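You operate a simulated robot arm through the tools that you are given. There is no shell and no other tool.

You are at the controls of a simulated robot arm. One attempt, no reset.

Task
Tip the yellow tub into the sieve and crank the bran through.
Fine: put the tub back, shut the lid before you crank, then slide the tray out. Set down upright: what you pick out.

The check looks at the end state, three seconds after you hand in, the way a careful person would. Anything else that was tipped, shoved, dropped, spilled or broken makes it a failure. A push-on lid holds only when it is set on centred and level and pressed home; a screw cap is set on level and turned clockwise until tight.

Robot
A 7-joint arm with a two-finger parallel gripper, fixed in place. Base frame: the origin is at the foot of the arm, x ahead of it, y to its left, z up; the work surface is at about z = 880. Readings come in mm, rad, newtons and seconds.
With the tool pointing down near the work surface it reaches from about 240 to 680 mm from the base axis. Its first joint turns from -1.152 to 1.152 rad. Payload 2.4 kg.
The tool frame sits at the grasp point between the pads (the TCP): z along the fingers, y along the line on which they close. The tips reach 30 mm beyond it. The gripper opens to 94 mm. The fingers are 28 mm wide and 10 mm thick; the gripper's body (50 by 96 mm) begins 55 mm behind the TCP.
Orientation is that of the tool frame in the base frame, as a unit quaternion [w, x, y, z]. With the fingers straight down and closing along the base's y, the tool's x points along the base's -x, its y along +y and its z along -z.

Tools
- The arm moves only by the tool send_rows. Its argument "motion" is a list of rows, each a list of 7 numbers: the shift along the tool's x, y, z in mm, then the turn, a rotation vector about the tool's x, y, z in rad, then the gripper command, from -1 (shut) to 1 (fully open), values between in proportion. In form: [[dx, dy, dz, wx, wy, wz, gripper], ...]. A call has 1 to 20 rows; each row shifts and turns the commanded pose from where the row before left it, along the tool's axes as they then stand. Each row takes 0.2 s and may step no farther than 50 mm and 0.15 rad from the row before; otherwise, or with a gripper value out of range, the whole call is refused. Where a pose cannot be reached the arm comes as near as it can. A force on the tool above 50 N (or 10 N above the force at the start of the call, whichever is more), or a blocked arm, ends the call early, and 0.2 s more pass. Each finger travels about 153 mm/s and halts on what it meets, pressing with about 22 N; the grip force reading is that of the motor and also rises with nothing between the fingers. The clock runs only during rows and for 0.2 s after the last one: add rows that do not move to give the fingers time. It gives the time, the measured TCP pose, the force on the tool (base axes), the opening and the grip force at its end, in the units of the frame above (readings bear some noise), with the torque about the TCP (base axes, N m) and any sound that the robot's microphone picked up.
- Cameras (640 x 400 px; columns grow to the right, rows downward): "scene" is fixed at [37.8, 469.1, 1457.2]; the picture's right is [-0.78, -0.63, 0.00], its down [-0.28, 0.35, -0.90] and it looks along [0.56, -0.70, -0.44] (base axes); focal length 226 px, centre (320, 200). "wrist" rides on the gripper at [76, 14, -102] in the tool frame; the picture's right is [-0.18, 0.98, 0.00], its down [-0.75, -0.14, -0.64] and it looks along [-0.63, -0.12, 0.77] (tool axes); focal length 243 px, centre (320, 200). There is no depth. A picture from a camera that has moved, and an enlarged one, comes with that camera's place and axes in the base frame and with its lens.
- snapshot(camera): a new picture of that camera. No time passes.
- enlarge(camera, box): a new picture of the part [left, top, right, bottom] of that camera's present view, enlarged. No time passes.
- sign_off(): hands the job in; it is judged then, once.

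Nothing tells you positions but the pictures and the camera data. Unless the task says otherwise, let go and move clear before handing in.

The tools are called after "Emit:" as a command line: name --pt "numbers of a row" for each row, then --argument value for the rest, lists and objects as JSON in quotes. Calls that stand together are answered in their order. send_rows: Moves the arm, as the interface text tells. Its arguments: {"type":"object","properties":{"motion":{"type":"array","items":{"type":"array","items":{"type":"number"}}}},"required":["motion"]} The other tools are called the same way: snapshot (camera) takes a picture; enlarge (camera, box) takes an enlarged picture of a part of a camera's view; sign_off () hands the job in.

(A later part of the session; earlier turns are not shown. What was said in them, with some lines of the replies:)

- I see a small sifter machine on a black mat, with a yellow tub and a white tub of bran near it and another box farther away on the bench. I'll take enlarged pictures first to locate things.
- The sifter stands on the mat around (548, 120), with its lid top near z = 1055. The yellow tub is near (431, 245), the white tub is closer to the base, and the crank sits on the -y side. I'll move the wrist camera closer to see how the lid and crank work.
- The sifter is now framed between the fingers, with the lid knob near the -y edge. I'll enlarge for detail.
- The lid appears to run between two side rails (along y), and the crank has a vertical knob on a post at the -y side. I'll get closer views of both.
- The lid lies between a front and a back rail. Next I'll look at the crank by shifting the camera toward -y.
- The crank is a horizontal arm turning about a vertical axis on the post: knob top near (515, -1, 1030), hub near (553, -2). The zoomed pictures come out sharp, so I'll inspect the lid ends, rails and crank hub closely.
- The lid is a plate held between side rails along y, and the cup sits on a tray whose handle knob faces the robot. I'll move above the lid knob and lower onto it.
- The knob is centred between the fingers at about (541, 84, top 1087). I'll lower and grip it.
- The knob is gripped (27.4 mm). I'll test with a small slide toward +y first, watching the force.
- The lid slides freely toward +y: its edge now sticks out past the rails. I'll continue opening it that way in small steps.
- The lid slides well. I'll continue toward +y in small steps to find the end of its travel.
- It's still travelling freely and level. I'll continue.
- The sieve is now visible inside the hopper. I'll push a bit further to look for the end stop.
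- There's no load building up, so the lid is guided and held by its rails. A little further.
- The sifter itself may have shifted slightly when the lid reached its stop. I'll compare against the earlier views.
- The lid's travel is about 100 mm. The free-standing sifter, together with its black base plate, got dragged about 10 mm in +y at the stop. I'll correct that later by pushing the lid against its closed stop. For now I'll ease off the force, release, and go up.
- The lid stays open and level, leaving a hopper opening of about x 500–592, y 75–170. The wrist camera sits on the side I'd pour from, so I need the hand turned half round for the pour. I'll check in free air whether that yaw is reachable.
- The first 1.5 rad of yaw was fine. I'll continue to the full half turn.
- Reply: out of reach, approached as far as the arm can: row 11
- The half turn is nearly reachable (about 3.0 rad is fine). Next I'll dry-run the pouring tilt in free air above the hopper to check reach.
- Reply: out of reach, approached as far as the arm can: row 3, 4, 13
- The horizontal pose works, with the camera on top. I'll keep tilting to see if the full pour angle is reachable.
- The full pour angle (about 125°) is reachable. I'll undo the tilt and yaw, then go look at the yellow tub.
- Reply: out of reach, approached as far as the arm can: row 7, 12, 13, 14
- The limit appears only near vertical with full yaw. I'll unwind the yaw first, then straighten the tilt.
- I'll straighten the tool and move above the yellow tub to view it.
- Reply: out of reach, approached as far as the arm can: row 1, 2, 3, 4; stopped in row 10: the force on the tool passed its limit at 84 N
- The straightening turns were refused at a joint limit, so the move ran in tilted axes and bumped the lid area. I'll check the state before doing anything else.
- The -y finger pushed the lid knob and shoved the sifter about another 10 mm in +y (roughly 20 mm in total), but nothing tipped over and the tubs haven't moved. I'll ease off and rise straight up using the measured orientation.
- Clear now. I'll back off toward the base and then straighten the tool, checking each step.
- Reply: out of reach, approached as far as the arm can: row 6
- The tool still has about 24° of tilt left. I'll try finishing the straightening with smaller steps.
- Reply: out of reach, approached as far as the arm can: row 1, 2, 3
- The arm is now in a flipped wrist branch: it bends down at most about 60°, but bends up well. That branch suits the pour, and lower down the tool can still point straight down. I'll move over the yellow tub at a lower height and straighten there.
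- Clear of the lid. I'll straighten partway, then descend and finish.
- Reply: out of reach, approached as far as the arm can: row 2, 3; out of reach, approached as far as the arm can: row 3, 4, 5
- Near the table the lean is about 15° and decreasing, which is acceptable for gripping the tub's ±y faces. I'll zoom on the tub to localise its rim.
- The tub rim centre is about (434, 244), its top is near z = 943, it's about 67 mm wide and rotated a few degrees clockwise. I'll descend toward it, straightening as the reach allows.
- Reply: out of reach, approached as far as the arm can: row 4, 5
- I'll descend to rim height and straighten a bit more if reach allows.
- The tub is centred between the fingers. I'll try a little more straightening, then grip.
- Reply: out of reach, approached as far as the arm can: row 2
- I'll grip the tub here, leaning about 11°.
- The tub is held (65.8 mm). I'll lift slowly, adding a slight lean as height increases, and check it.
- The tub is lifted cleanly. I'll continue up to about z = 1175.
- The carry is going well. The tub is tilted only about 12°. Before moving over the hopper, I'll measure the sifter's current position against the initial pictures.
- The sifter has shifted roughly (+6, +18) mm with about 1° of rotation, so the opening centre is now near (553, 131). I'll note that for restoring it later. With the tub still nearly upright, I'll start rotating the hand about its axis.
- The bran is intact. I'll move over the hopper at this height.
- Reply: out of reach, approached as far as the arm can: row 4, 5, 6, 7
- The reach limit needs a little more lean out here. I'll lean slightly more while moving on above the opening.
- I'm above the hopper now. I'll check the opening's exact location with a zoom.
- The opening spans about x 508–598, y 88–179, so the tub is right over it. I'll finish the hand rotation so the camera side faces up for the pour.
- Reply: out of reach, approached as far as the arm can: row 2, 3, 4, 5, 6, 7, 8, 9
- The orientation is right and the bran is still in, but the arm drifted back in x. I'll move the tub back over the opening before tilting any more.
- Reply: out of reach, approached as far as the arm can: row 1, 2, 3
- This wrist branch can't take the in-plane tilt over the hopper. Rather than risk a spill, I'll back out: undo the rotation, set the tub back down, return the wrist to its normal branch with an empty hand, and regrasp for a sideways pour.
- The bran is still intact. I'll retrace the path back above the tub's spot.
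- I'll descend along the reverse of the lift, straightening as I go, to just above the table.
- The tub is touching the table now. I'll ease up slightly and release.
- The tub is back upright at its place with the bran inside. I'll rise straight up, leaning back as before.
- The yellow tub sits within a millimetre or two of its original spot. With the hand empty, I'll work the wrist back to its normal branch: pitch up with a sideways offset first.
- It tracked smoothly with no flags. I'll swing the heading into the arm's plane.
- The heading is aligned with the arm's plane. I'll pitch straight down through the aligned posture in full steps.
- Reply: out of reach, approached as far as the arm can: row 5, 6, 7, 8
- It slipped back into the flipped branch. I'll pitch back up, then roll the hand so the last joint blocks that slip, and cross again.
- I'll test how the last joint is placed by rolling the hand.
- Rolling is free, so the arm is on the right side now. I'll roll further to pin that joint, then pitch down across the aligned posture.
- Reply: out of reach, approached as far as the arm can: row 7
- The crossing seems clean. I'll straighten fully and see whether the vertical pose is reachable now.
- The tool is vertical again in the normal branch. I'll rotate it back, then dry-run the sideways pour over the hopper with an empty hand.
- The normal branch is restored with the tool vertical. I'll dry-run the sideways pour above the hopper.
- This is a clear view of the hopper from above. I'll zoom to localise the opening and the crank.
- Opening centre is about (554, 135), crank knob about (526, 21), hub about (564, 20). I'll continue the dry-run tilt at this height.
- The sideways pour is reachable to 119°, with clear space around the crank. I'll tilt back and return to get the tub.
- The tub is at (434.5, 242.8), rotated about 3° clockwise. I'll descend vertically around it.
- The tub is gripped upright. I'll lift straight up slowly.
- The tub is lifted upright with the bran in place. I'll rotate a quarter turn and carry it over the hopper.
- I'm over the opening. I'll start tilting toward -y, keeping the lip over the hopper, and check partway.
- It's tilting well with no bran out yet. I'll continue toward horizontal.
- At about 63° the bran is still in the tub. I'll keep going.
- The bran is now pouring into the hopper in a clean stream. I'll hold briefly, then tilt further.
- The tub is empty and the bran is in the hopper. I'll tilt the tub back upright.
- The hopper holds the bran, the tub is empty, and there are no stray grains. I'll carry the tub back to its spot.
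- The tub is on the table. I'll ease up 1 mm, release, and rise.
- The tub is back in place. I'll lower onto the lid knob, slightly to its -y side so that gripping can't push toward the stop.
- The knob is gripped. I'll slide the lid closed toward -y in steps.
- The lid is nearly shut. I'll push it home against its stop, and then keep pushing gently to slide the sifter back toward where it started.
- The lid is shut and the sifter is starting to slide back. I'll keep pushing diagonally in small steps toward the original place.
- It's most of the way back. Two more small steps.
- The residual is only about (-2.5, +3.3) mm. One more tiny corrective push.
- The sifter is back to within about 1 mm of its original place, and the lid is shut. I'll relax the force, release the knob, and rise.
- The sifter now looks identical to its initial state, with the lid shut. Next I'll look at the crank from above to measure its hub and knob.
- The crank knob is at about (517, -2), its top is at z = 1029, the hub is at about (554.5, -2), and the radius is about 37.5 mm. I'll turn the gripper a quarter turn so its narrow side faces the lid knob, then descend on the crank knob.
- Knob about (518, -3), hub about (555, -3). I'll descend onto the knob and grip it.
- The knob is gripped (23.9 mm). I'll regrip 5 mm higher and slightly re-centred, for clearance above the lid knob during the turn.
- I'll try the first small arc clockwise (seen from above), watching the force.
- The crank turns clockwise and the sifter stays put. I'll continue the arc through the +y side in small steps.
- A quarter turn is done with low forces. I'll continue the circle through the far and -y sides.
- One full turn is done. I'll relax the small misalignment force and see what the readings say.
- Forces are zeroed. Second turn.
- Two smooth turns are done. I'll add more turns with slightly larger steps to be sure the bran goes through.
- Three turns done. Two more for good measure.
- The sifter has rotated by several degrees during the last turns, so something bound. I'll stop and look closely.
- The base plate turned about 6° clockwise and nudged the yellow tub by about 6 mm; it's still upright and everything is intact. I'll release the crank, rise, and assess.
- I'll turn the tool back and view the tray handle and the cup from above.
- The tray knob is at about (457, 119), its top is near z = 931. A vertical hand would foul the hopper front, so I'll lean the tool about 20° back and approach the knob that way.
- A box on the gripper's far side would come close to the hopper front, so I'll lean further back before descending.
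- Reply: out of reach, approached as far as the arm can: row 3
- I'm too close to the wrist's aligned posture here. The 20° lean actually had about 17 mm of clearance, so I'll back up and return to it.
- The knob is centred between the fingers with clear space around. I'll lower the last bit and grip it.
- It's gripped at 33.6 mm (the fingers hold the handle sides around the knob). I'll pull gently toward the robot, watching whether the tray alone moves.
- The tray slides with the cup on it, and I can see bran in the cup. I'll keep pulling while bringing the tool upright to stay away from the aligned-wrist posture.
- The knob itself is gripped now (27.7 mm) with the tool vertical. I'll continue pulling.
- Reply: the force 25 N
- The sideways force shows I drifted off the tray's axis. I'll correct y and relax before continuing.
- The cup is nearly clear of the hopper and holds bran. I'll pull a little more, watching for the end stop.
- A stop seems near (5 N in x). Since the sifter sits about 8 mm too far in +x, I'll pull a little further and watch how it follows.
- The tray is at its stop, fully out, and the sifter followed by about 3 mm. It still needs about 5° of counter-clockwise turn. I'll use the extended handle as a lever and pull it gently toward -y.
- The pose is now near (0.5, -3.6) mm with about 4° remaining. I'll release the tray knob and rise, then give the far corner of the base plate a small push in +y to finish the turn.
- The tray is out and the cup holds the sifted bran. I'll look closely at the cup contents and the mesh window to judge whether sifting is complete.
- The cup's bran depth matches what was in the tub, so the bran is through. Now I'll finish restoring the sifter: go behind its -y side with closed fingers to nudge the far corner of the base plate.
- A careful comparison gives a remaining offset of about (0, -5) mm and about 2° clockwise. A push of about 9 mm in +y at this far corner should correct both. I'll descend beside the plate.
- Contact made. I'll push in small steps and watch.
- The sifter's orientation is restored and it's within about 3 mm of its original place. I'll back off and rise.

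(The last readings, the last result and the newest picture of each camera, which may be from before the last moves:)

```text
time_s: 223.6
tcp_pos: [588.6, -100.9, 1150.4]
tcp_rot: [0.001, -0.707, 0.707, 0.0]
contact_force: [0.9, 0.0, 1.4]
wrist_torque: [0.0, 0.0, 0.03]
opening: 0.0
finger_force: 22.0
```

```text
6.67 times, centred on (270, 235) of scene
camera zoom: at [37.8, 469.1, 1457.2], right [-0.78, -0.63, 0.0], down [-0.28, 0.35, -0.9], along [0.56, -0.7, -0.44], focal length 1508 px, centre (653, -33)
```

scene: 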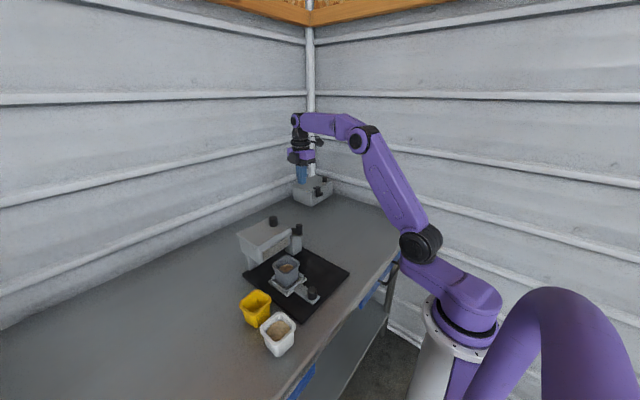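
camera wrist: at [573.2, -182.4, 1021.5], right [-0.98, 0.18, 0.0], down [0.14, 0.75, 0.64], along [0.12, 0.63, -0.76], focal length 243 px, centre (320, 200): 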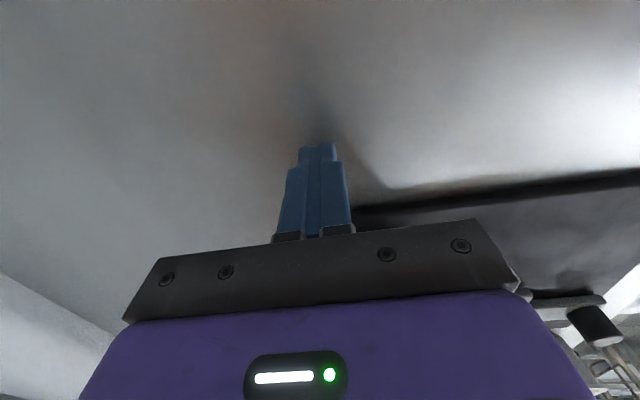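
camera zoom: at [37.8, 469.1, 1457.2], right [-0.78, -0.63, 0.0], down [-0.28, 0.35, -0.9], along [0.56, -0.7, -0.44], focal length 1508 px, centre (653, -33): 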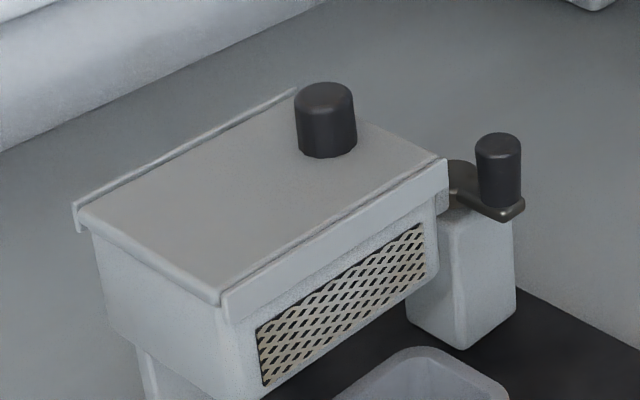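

The remaining offset is about 4 mm in +y. I'll nudge the closed lid's knob toward -y with closed fingers, which also makes sure the lid is fully home.

Emit:
send_rows --pt "0 0 -15 0 0 0 -1" --pt "-39 7.8 0 0 0 0 -1" --pt "-39 7.8 0 0 0 0 -1" --pt "-39 7.8 0 0 0 0 -1" --pt "-39 7.8 0 0 0 0 -1" --pt "-39 7.8 0 0 0 0 -1" --pt "-39 7.8 0 0 0 0 -1" --pt "0 0 30 0 0 0 -1" --pt "0 0 0 0 0 0 -1"

Emit:
snapshot --camera "wrist"

Emit:
enlarge --camera "scene" --box '[225, 185, 315, 255]'

```text
time_s: 225.6
tcp_pos: [542.7, 134.0, 1133.6]
tcp_rot: [0.001, -0.707, 0.707, 0.0]
contact_force: [-0.7, 0.4, 0.0]
wrist_torque: [-0.02, -0.01, 0.01]
opening: 0.0
finger_force: 22.6
```

```text
taken
camera wrist: at [528.5, 57.4, 1235.6], right [-0.98, 0.18, 0.0], down [0.14, 0.75, 0.64], along [0.12, 0.63, -0.76], focal length 243 px, centre (320, 200)
```

wrist: 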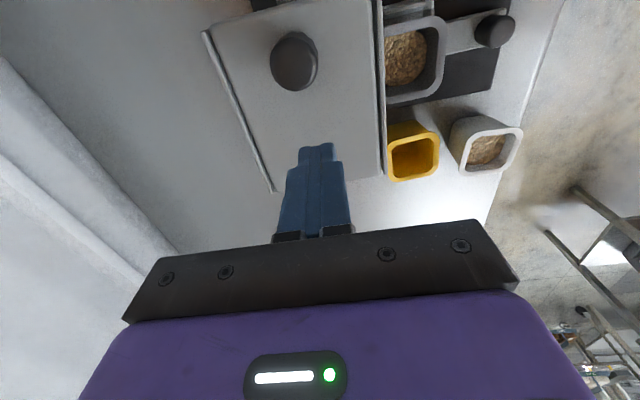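

```text
5.71 times, centred on (270, 220) of scene
camera zoom: at [37.8, 469.1, 1457.2], right [-0.78, -0.63, 0.0], down [-0.28, 0.35, -0.9], along [0.56, -0.7, -0.44], focal length 1292 px, centre (606, 86)
```

zoom: 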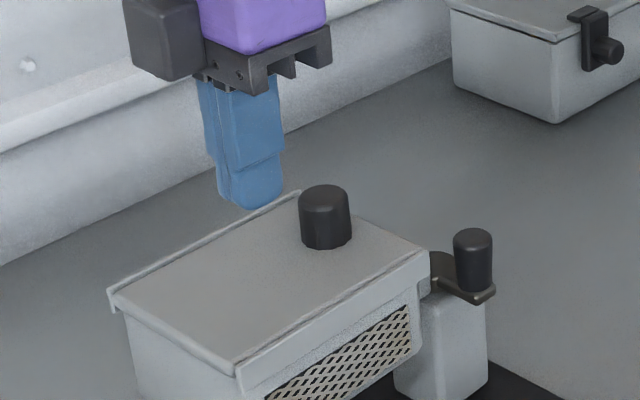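

Emit:
send_rows --pt "0 0 25 0 0 0 -1" --pt "0 0 10 0 0 0 -1" --pt "6 0 0 0 0 0 -1" --pt "6 0 0 0 0 0 -1" --pt "2 0 0 0 0 0 -1" --pt "2 0 0 0 0 0 -1" --pt "0 0 0 0 0 0 -1"

```text
time_s: 227.2
tcp_pos: [543.3, 117.7, 1098.5]
tcp_rot: [-0.002, 0.707, -0.707, 0.001]
contact_force: [-1.0, 0.6, -1.0]
wrist_torque: [-0.03, -0.01, 0.0]
opening: 0.0
finger_force: 22.1
```

Emit:
send_rows --pt "1.5 0 0 0 0 0 -1" --pt "1.5 0 0 0 0 0 -1" --pt "1 0 0 0 0 0 -1" --pt "0 0 0 0 0 0 -1"

Emit:
enlarge --camera "scene" --box '[225, 205, 315, 265]'

```text
time_s: 228.2
tcp_pos: [542.3, 113.1, 1099.5]
tcp_rot: [0.001, -0.707, 0.707, 0.0]
contact_force: [0.3, 0.3, 0.6]
wrist_torque: [0.01, 0.03, -0.01]
opening: 0.0
finger_force: 22.0
```

```text
6.67 times, centred on (270, 235) of scene
camera zoom: at [37.8, 469.1, 1457.2], right [-0.78, -0.63, 0.0], down [-0.28, 0.35, -0.9], along [0.56, -0.7, -0.44], focal length 1508 px, centre (653, -33)
```

zoom: 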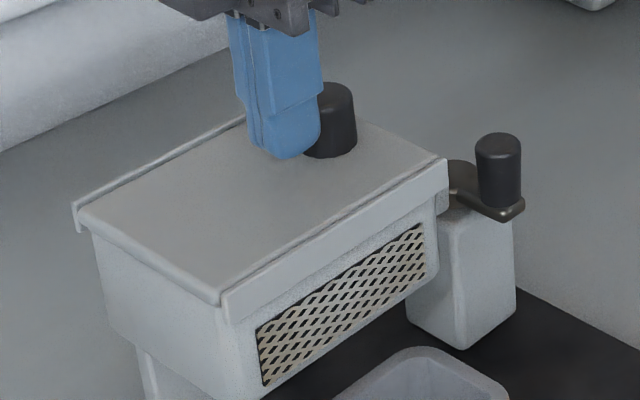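

Emit:
send_rows --pt "1.5 0 0 0 0 0 -1" --pt "1.5 0 0 0 0 0 -1" --pt "0 0 0 0 0 0 -1"

Emit:
send_rows --pt "1.5 0 0 0 0 0 -1" --pt "1.5 0 0 0 0 0 -1" --pt "0 0 0 0 0 0 -1"

Emit:
enlarge --camera "scene" --box '[225, 205, 315, 265]'

```text
time_s: 229.0
tcp_pos: [542.5, 111.9, 1099.2]
tcp_rot: [-0.002, 0.707, -0.707, -0.001]
contact_force: [0.2, 0.5, 0.1]
wrist_torque: [0.05, -0.01, -0.02]
opening: 0.1
finger_force: 22.6
```

```text
time_s: 229.8
tcp_pos: [541.1, 110.0, 1098.4]
tcp_rot: [-0.003, 0.708, -0.706, 0.001]
contact_force: [1.6, 11.0, 1.1]
wrist_torque: [0.22, -0.02, 0.11]
opening: 0.0
finger_force: 21.9
```

```text
6.67 times, centred on (270, 235) of scene
camera zoom: at [37.8, 469.4, 1457.1], right [-0.78, -0.63, 0.0], down [-0.28, 0.35, -0.9], along [0.56, -0.7, -0.44], focal length 1508 px, centre (653, -33)
```

zoom: 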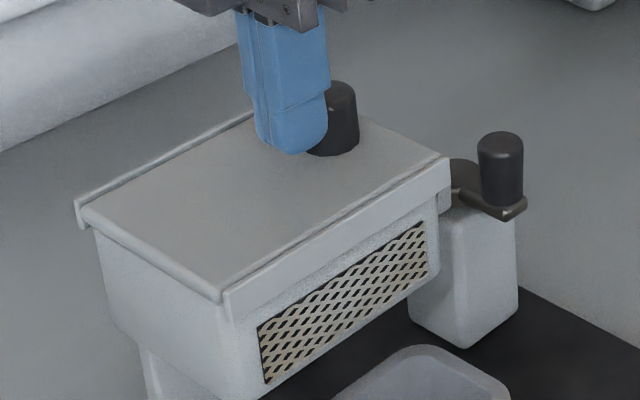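

Emit:
send_rows --pt "1.2 0 0 0 0 0 -1" --pt "1.2 0 0 0 0 0 -1" --pt "0 0 0 0 0 0 -1"

Emit:
send_rows --pt "-3 0 0 0 0 0 -1" --pt "-10 0 0 0 0 0 -1" --pt "0 0 -30 0 0 0 -1" --pt "0 0 -45 0 0 0 -1" --pt "0 0 0 0 0 0 -1"

Emit:
enlarge --camera "scene" --box '[225, 205, 315, 265]'

Emit:
enlarge --camera "scene" --box '[220, 200, 360, 290]'

Emit:
enlarge --camera "scene" --box '[220, 270, 360, 360]'

```text
time_s: 230.6
tcp_pos: [542.1, 107.3, 1099.6]
tcp_rot: [-0.003, 0.708, -0.706, 0.0]
contact_force: [3.5, 11.8, 3.5]
wrist_torque: [0.25, -0.1, 0.18]
opening: 0.0
finger_force: 22.1
```

```text
time_s: 231.8
tcp_pos: [541.9, 117.1, 1175.7]
tcp_rot: [0.002, -0.707, 0.708, -0.001]
contact_force: [0.8, 0.0, 0.0]
wrist_torque: [0.01, 0.0, 0.0]
opening: 0.0
finger_force: 21.8
```

```text
6.67 times, centred on (270, 235) of scene
camera zoom: at [37.8, 469.1, 1457.2], right [-0.78, -0.63, 0.0], down [-0.28, 0.35, -0.9], along [0.56, -0.7, -0.44], focal length 1508 px, centre (653, -33)
```

zoom: 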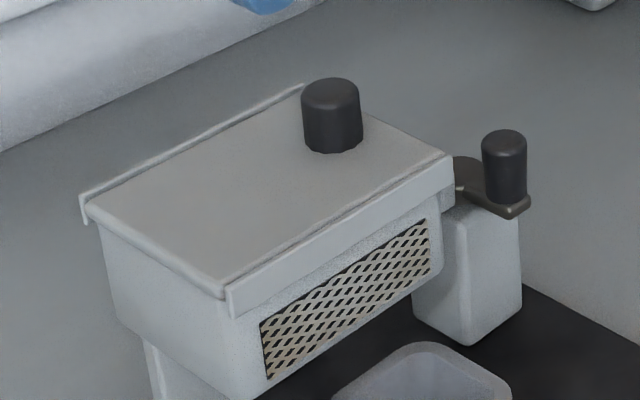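

```text
4.44 times, centred on (290, 245) of scene
camera zoom: at [37.8, 469.1, 1457.2], right [-0.78, -0.63, 0.0], down [-0.28, 0.35, -0.9], along [0.56, -0.7, -0.44], focal length 1005 px, centre (453, 0)
```

zoom: 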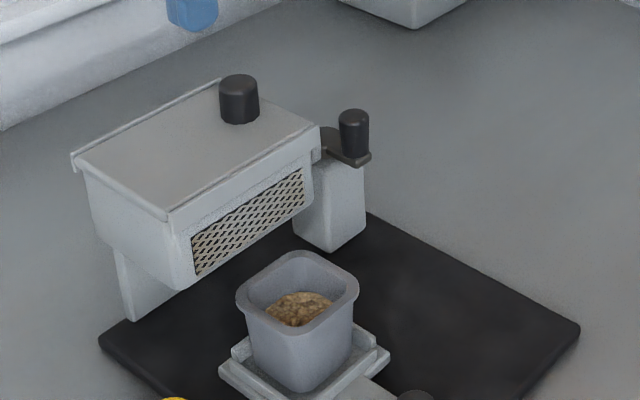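

```text
4.44 times, centred on (290, 315) of scene
camera zoom: at [37.8, 469.1, 1457.2], right [-0.78, -0.63, 0.0], down [-0.28, 0.35, -0.9], along [0.56, -0.7, -0.44], focal length 1005 px, centre (453, -311)
```

zoom: 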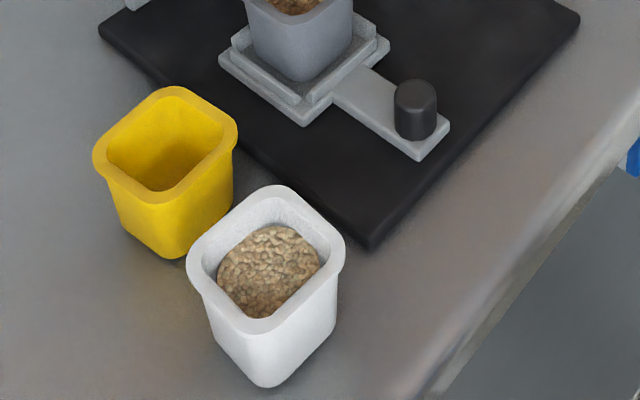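

The sifter is now within a couple of millimetres of where it started, the lid is shut, the tray is out with the filled cup, and the tubs stand upright. I'll move the arm clear and take a last look.

Emit:
send_rows --pt "0 0 -45 0 0 0 -1" --pt "0 0 -45 0 0 0 -1" --pt "0 0 -45 0 0 0 0" --pt "22 40 -5 0 0 0 1" --pt "22 40 -5 0 0 0 1" --pt "22 40 -5 0 0 0 1" --pt "22 40 -5 0 0 0 1" --pt "22 40 -5 0 0 0 1" --pt "0 0 0 0 0 0 1"

Emit:
snapshot --camera "scene"

Emit:
enlarge --camera "scene" --box '[220, 195, 380, 365]'

Emit:
snapshot --camera "wrist"

```text
time_s: 233.8
tcp_pos: [339.1, 7.7, 1311.1]
tcp_rot: [0.002, -0.707, 0.707, 0.0]
contact_force: [0.4, -0.5, -1.1]
wrist_torque: [-0.01, -0.01, 0.02]
opening: 94.0
finger_force: 0.1
out of reach, approached as far as the arm can: row 3
```

```text
taken
```

scene: 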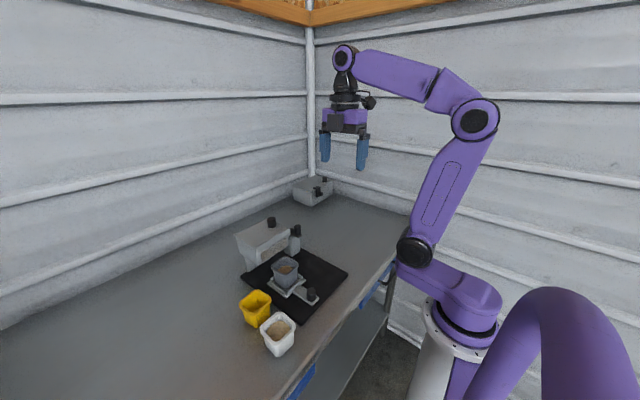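

```text
2.35 times, centred on (300, 280) of scene
camera zoom: at [37.8, 469.1, 1457.2], right [-0.78, -0.63, 0.0], down [-0.28, 0.35, -0.9], along [0.56, -0.7, -0.44], focal length 532 px, centre (367, 12)
```

zoom: 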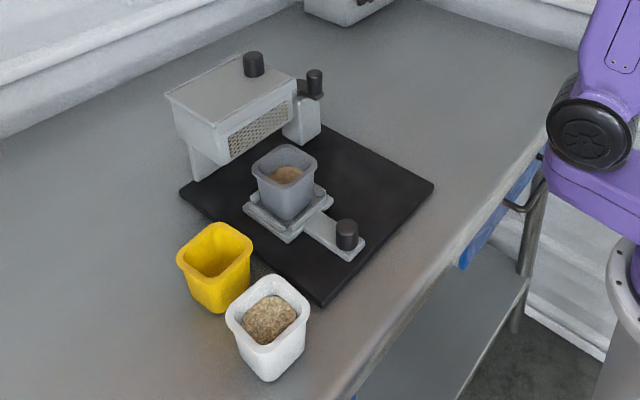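

```text
taken
camera wrist: at [323.3, -68.9, 1413.5], right [-0.98, 0.18, 0.0], down [0.14, 0.75, 0.64], along [0.12, 0.63, -0.77], focal length 243 px, centre (320, 200)
```

wrist: 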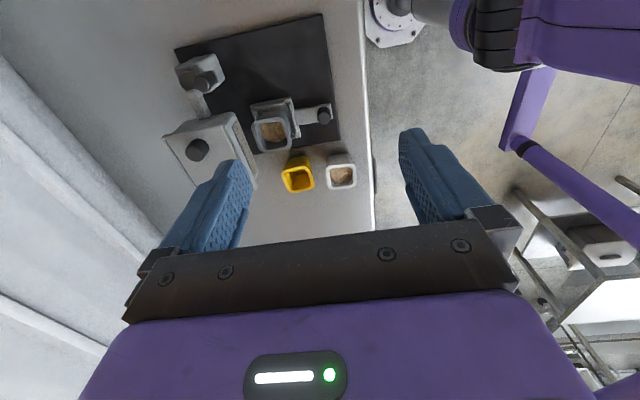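

The arm is clear. The bran is in the cup, the lid is shut, the tray is out, the empty yellow tub is back upright, and the white tub is untouched. I'm handing in.

Emit:
sign_off

```text
The job is handed in.
```

I've handed the job in, and the end state looks right: the bran from the yellow tub was poured into the sieve and cranked through. The sifter and the yellow tub both got bumped along the way, so they are not exactly where they started.

- **Bran:** it's in the cup on the tray, and its depth there roughly matches what was in the tub. I didn't reopen the lid to check that the hopper is empty.
- **Yellow tub:** empty, upright and back at its spot. The sifter's base plate later nudged it about 6 mm, and I left it there.
- **Lid:** it was shut before I cranked, and it is still shut.
- **Tray:** pulled out to its stop with the cup upright on it.
- **Sifter:** it stands loose on the bench and got dragged up to about 20 mm and turned about 5°. This happened when the lid hit its open stop, when a finger hit the lid knob, and when the crank bound in the last turns. I pushed it back to within about 3 mm at its centre, and it is still turned by about 1°.
- **White tub:** not touched. I saw no spilled bran.

I turned the crank five times clockwise; the first three turns ran freely. The arm was clear of everything when I handed in.
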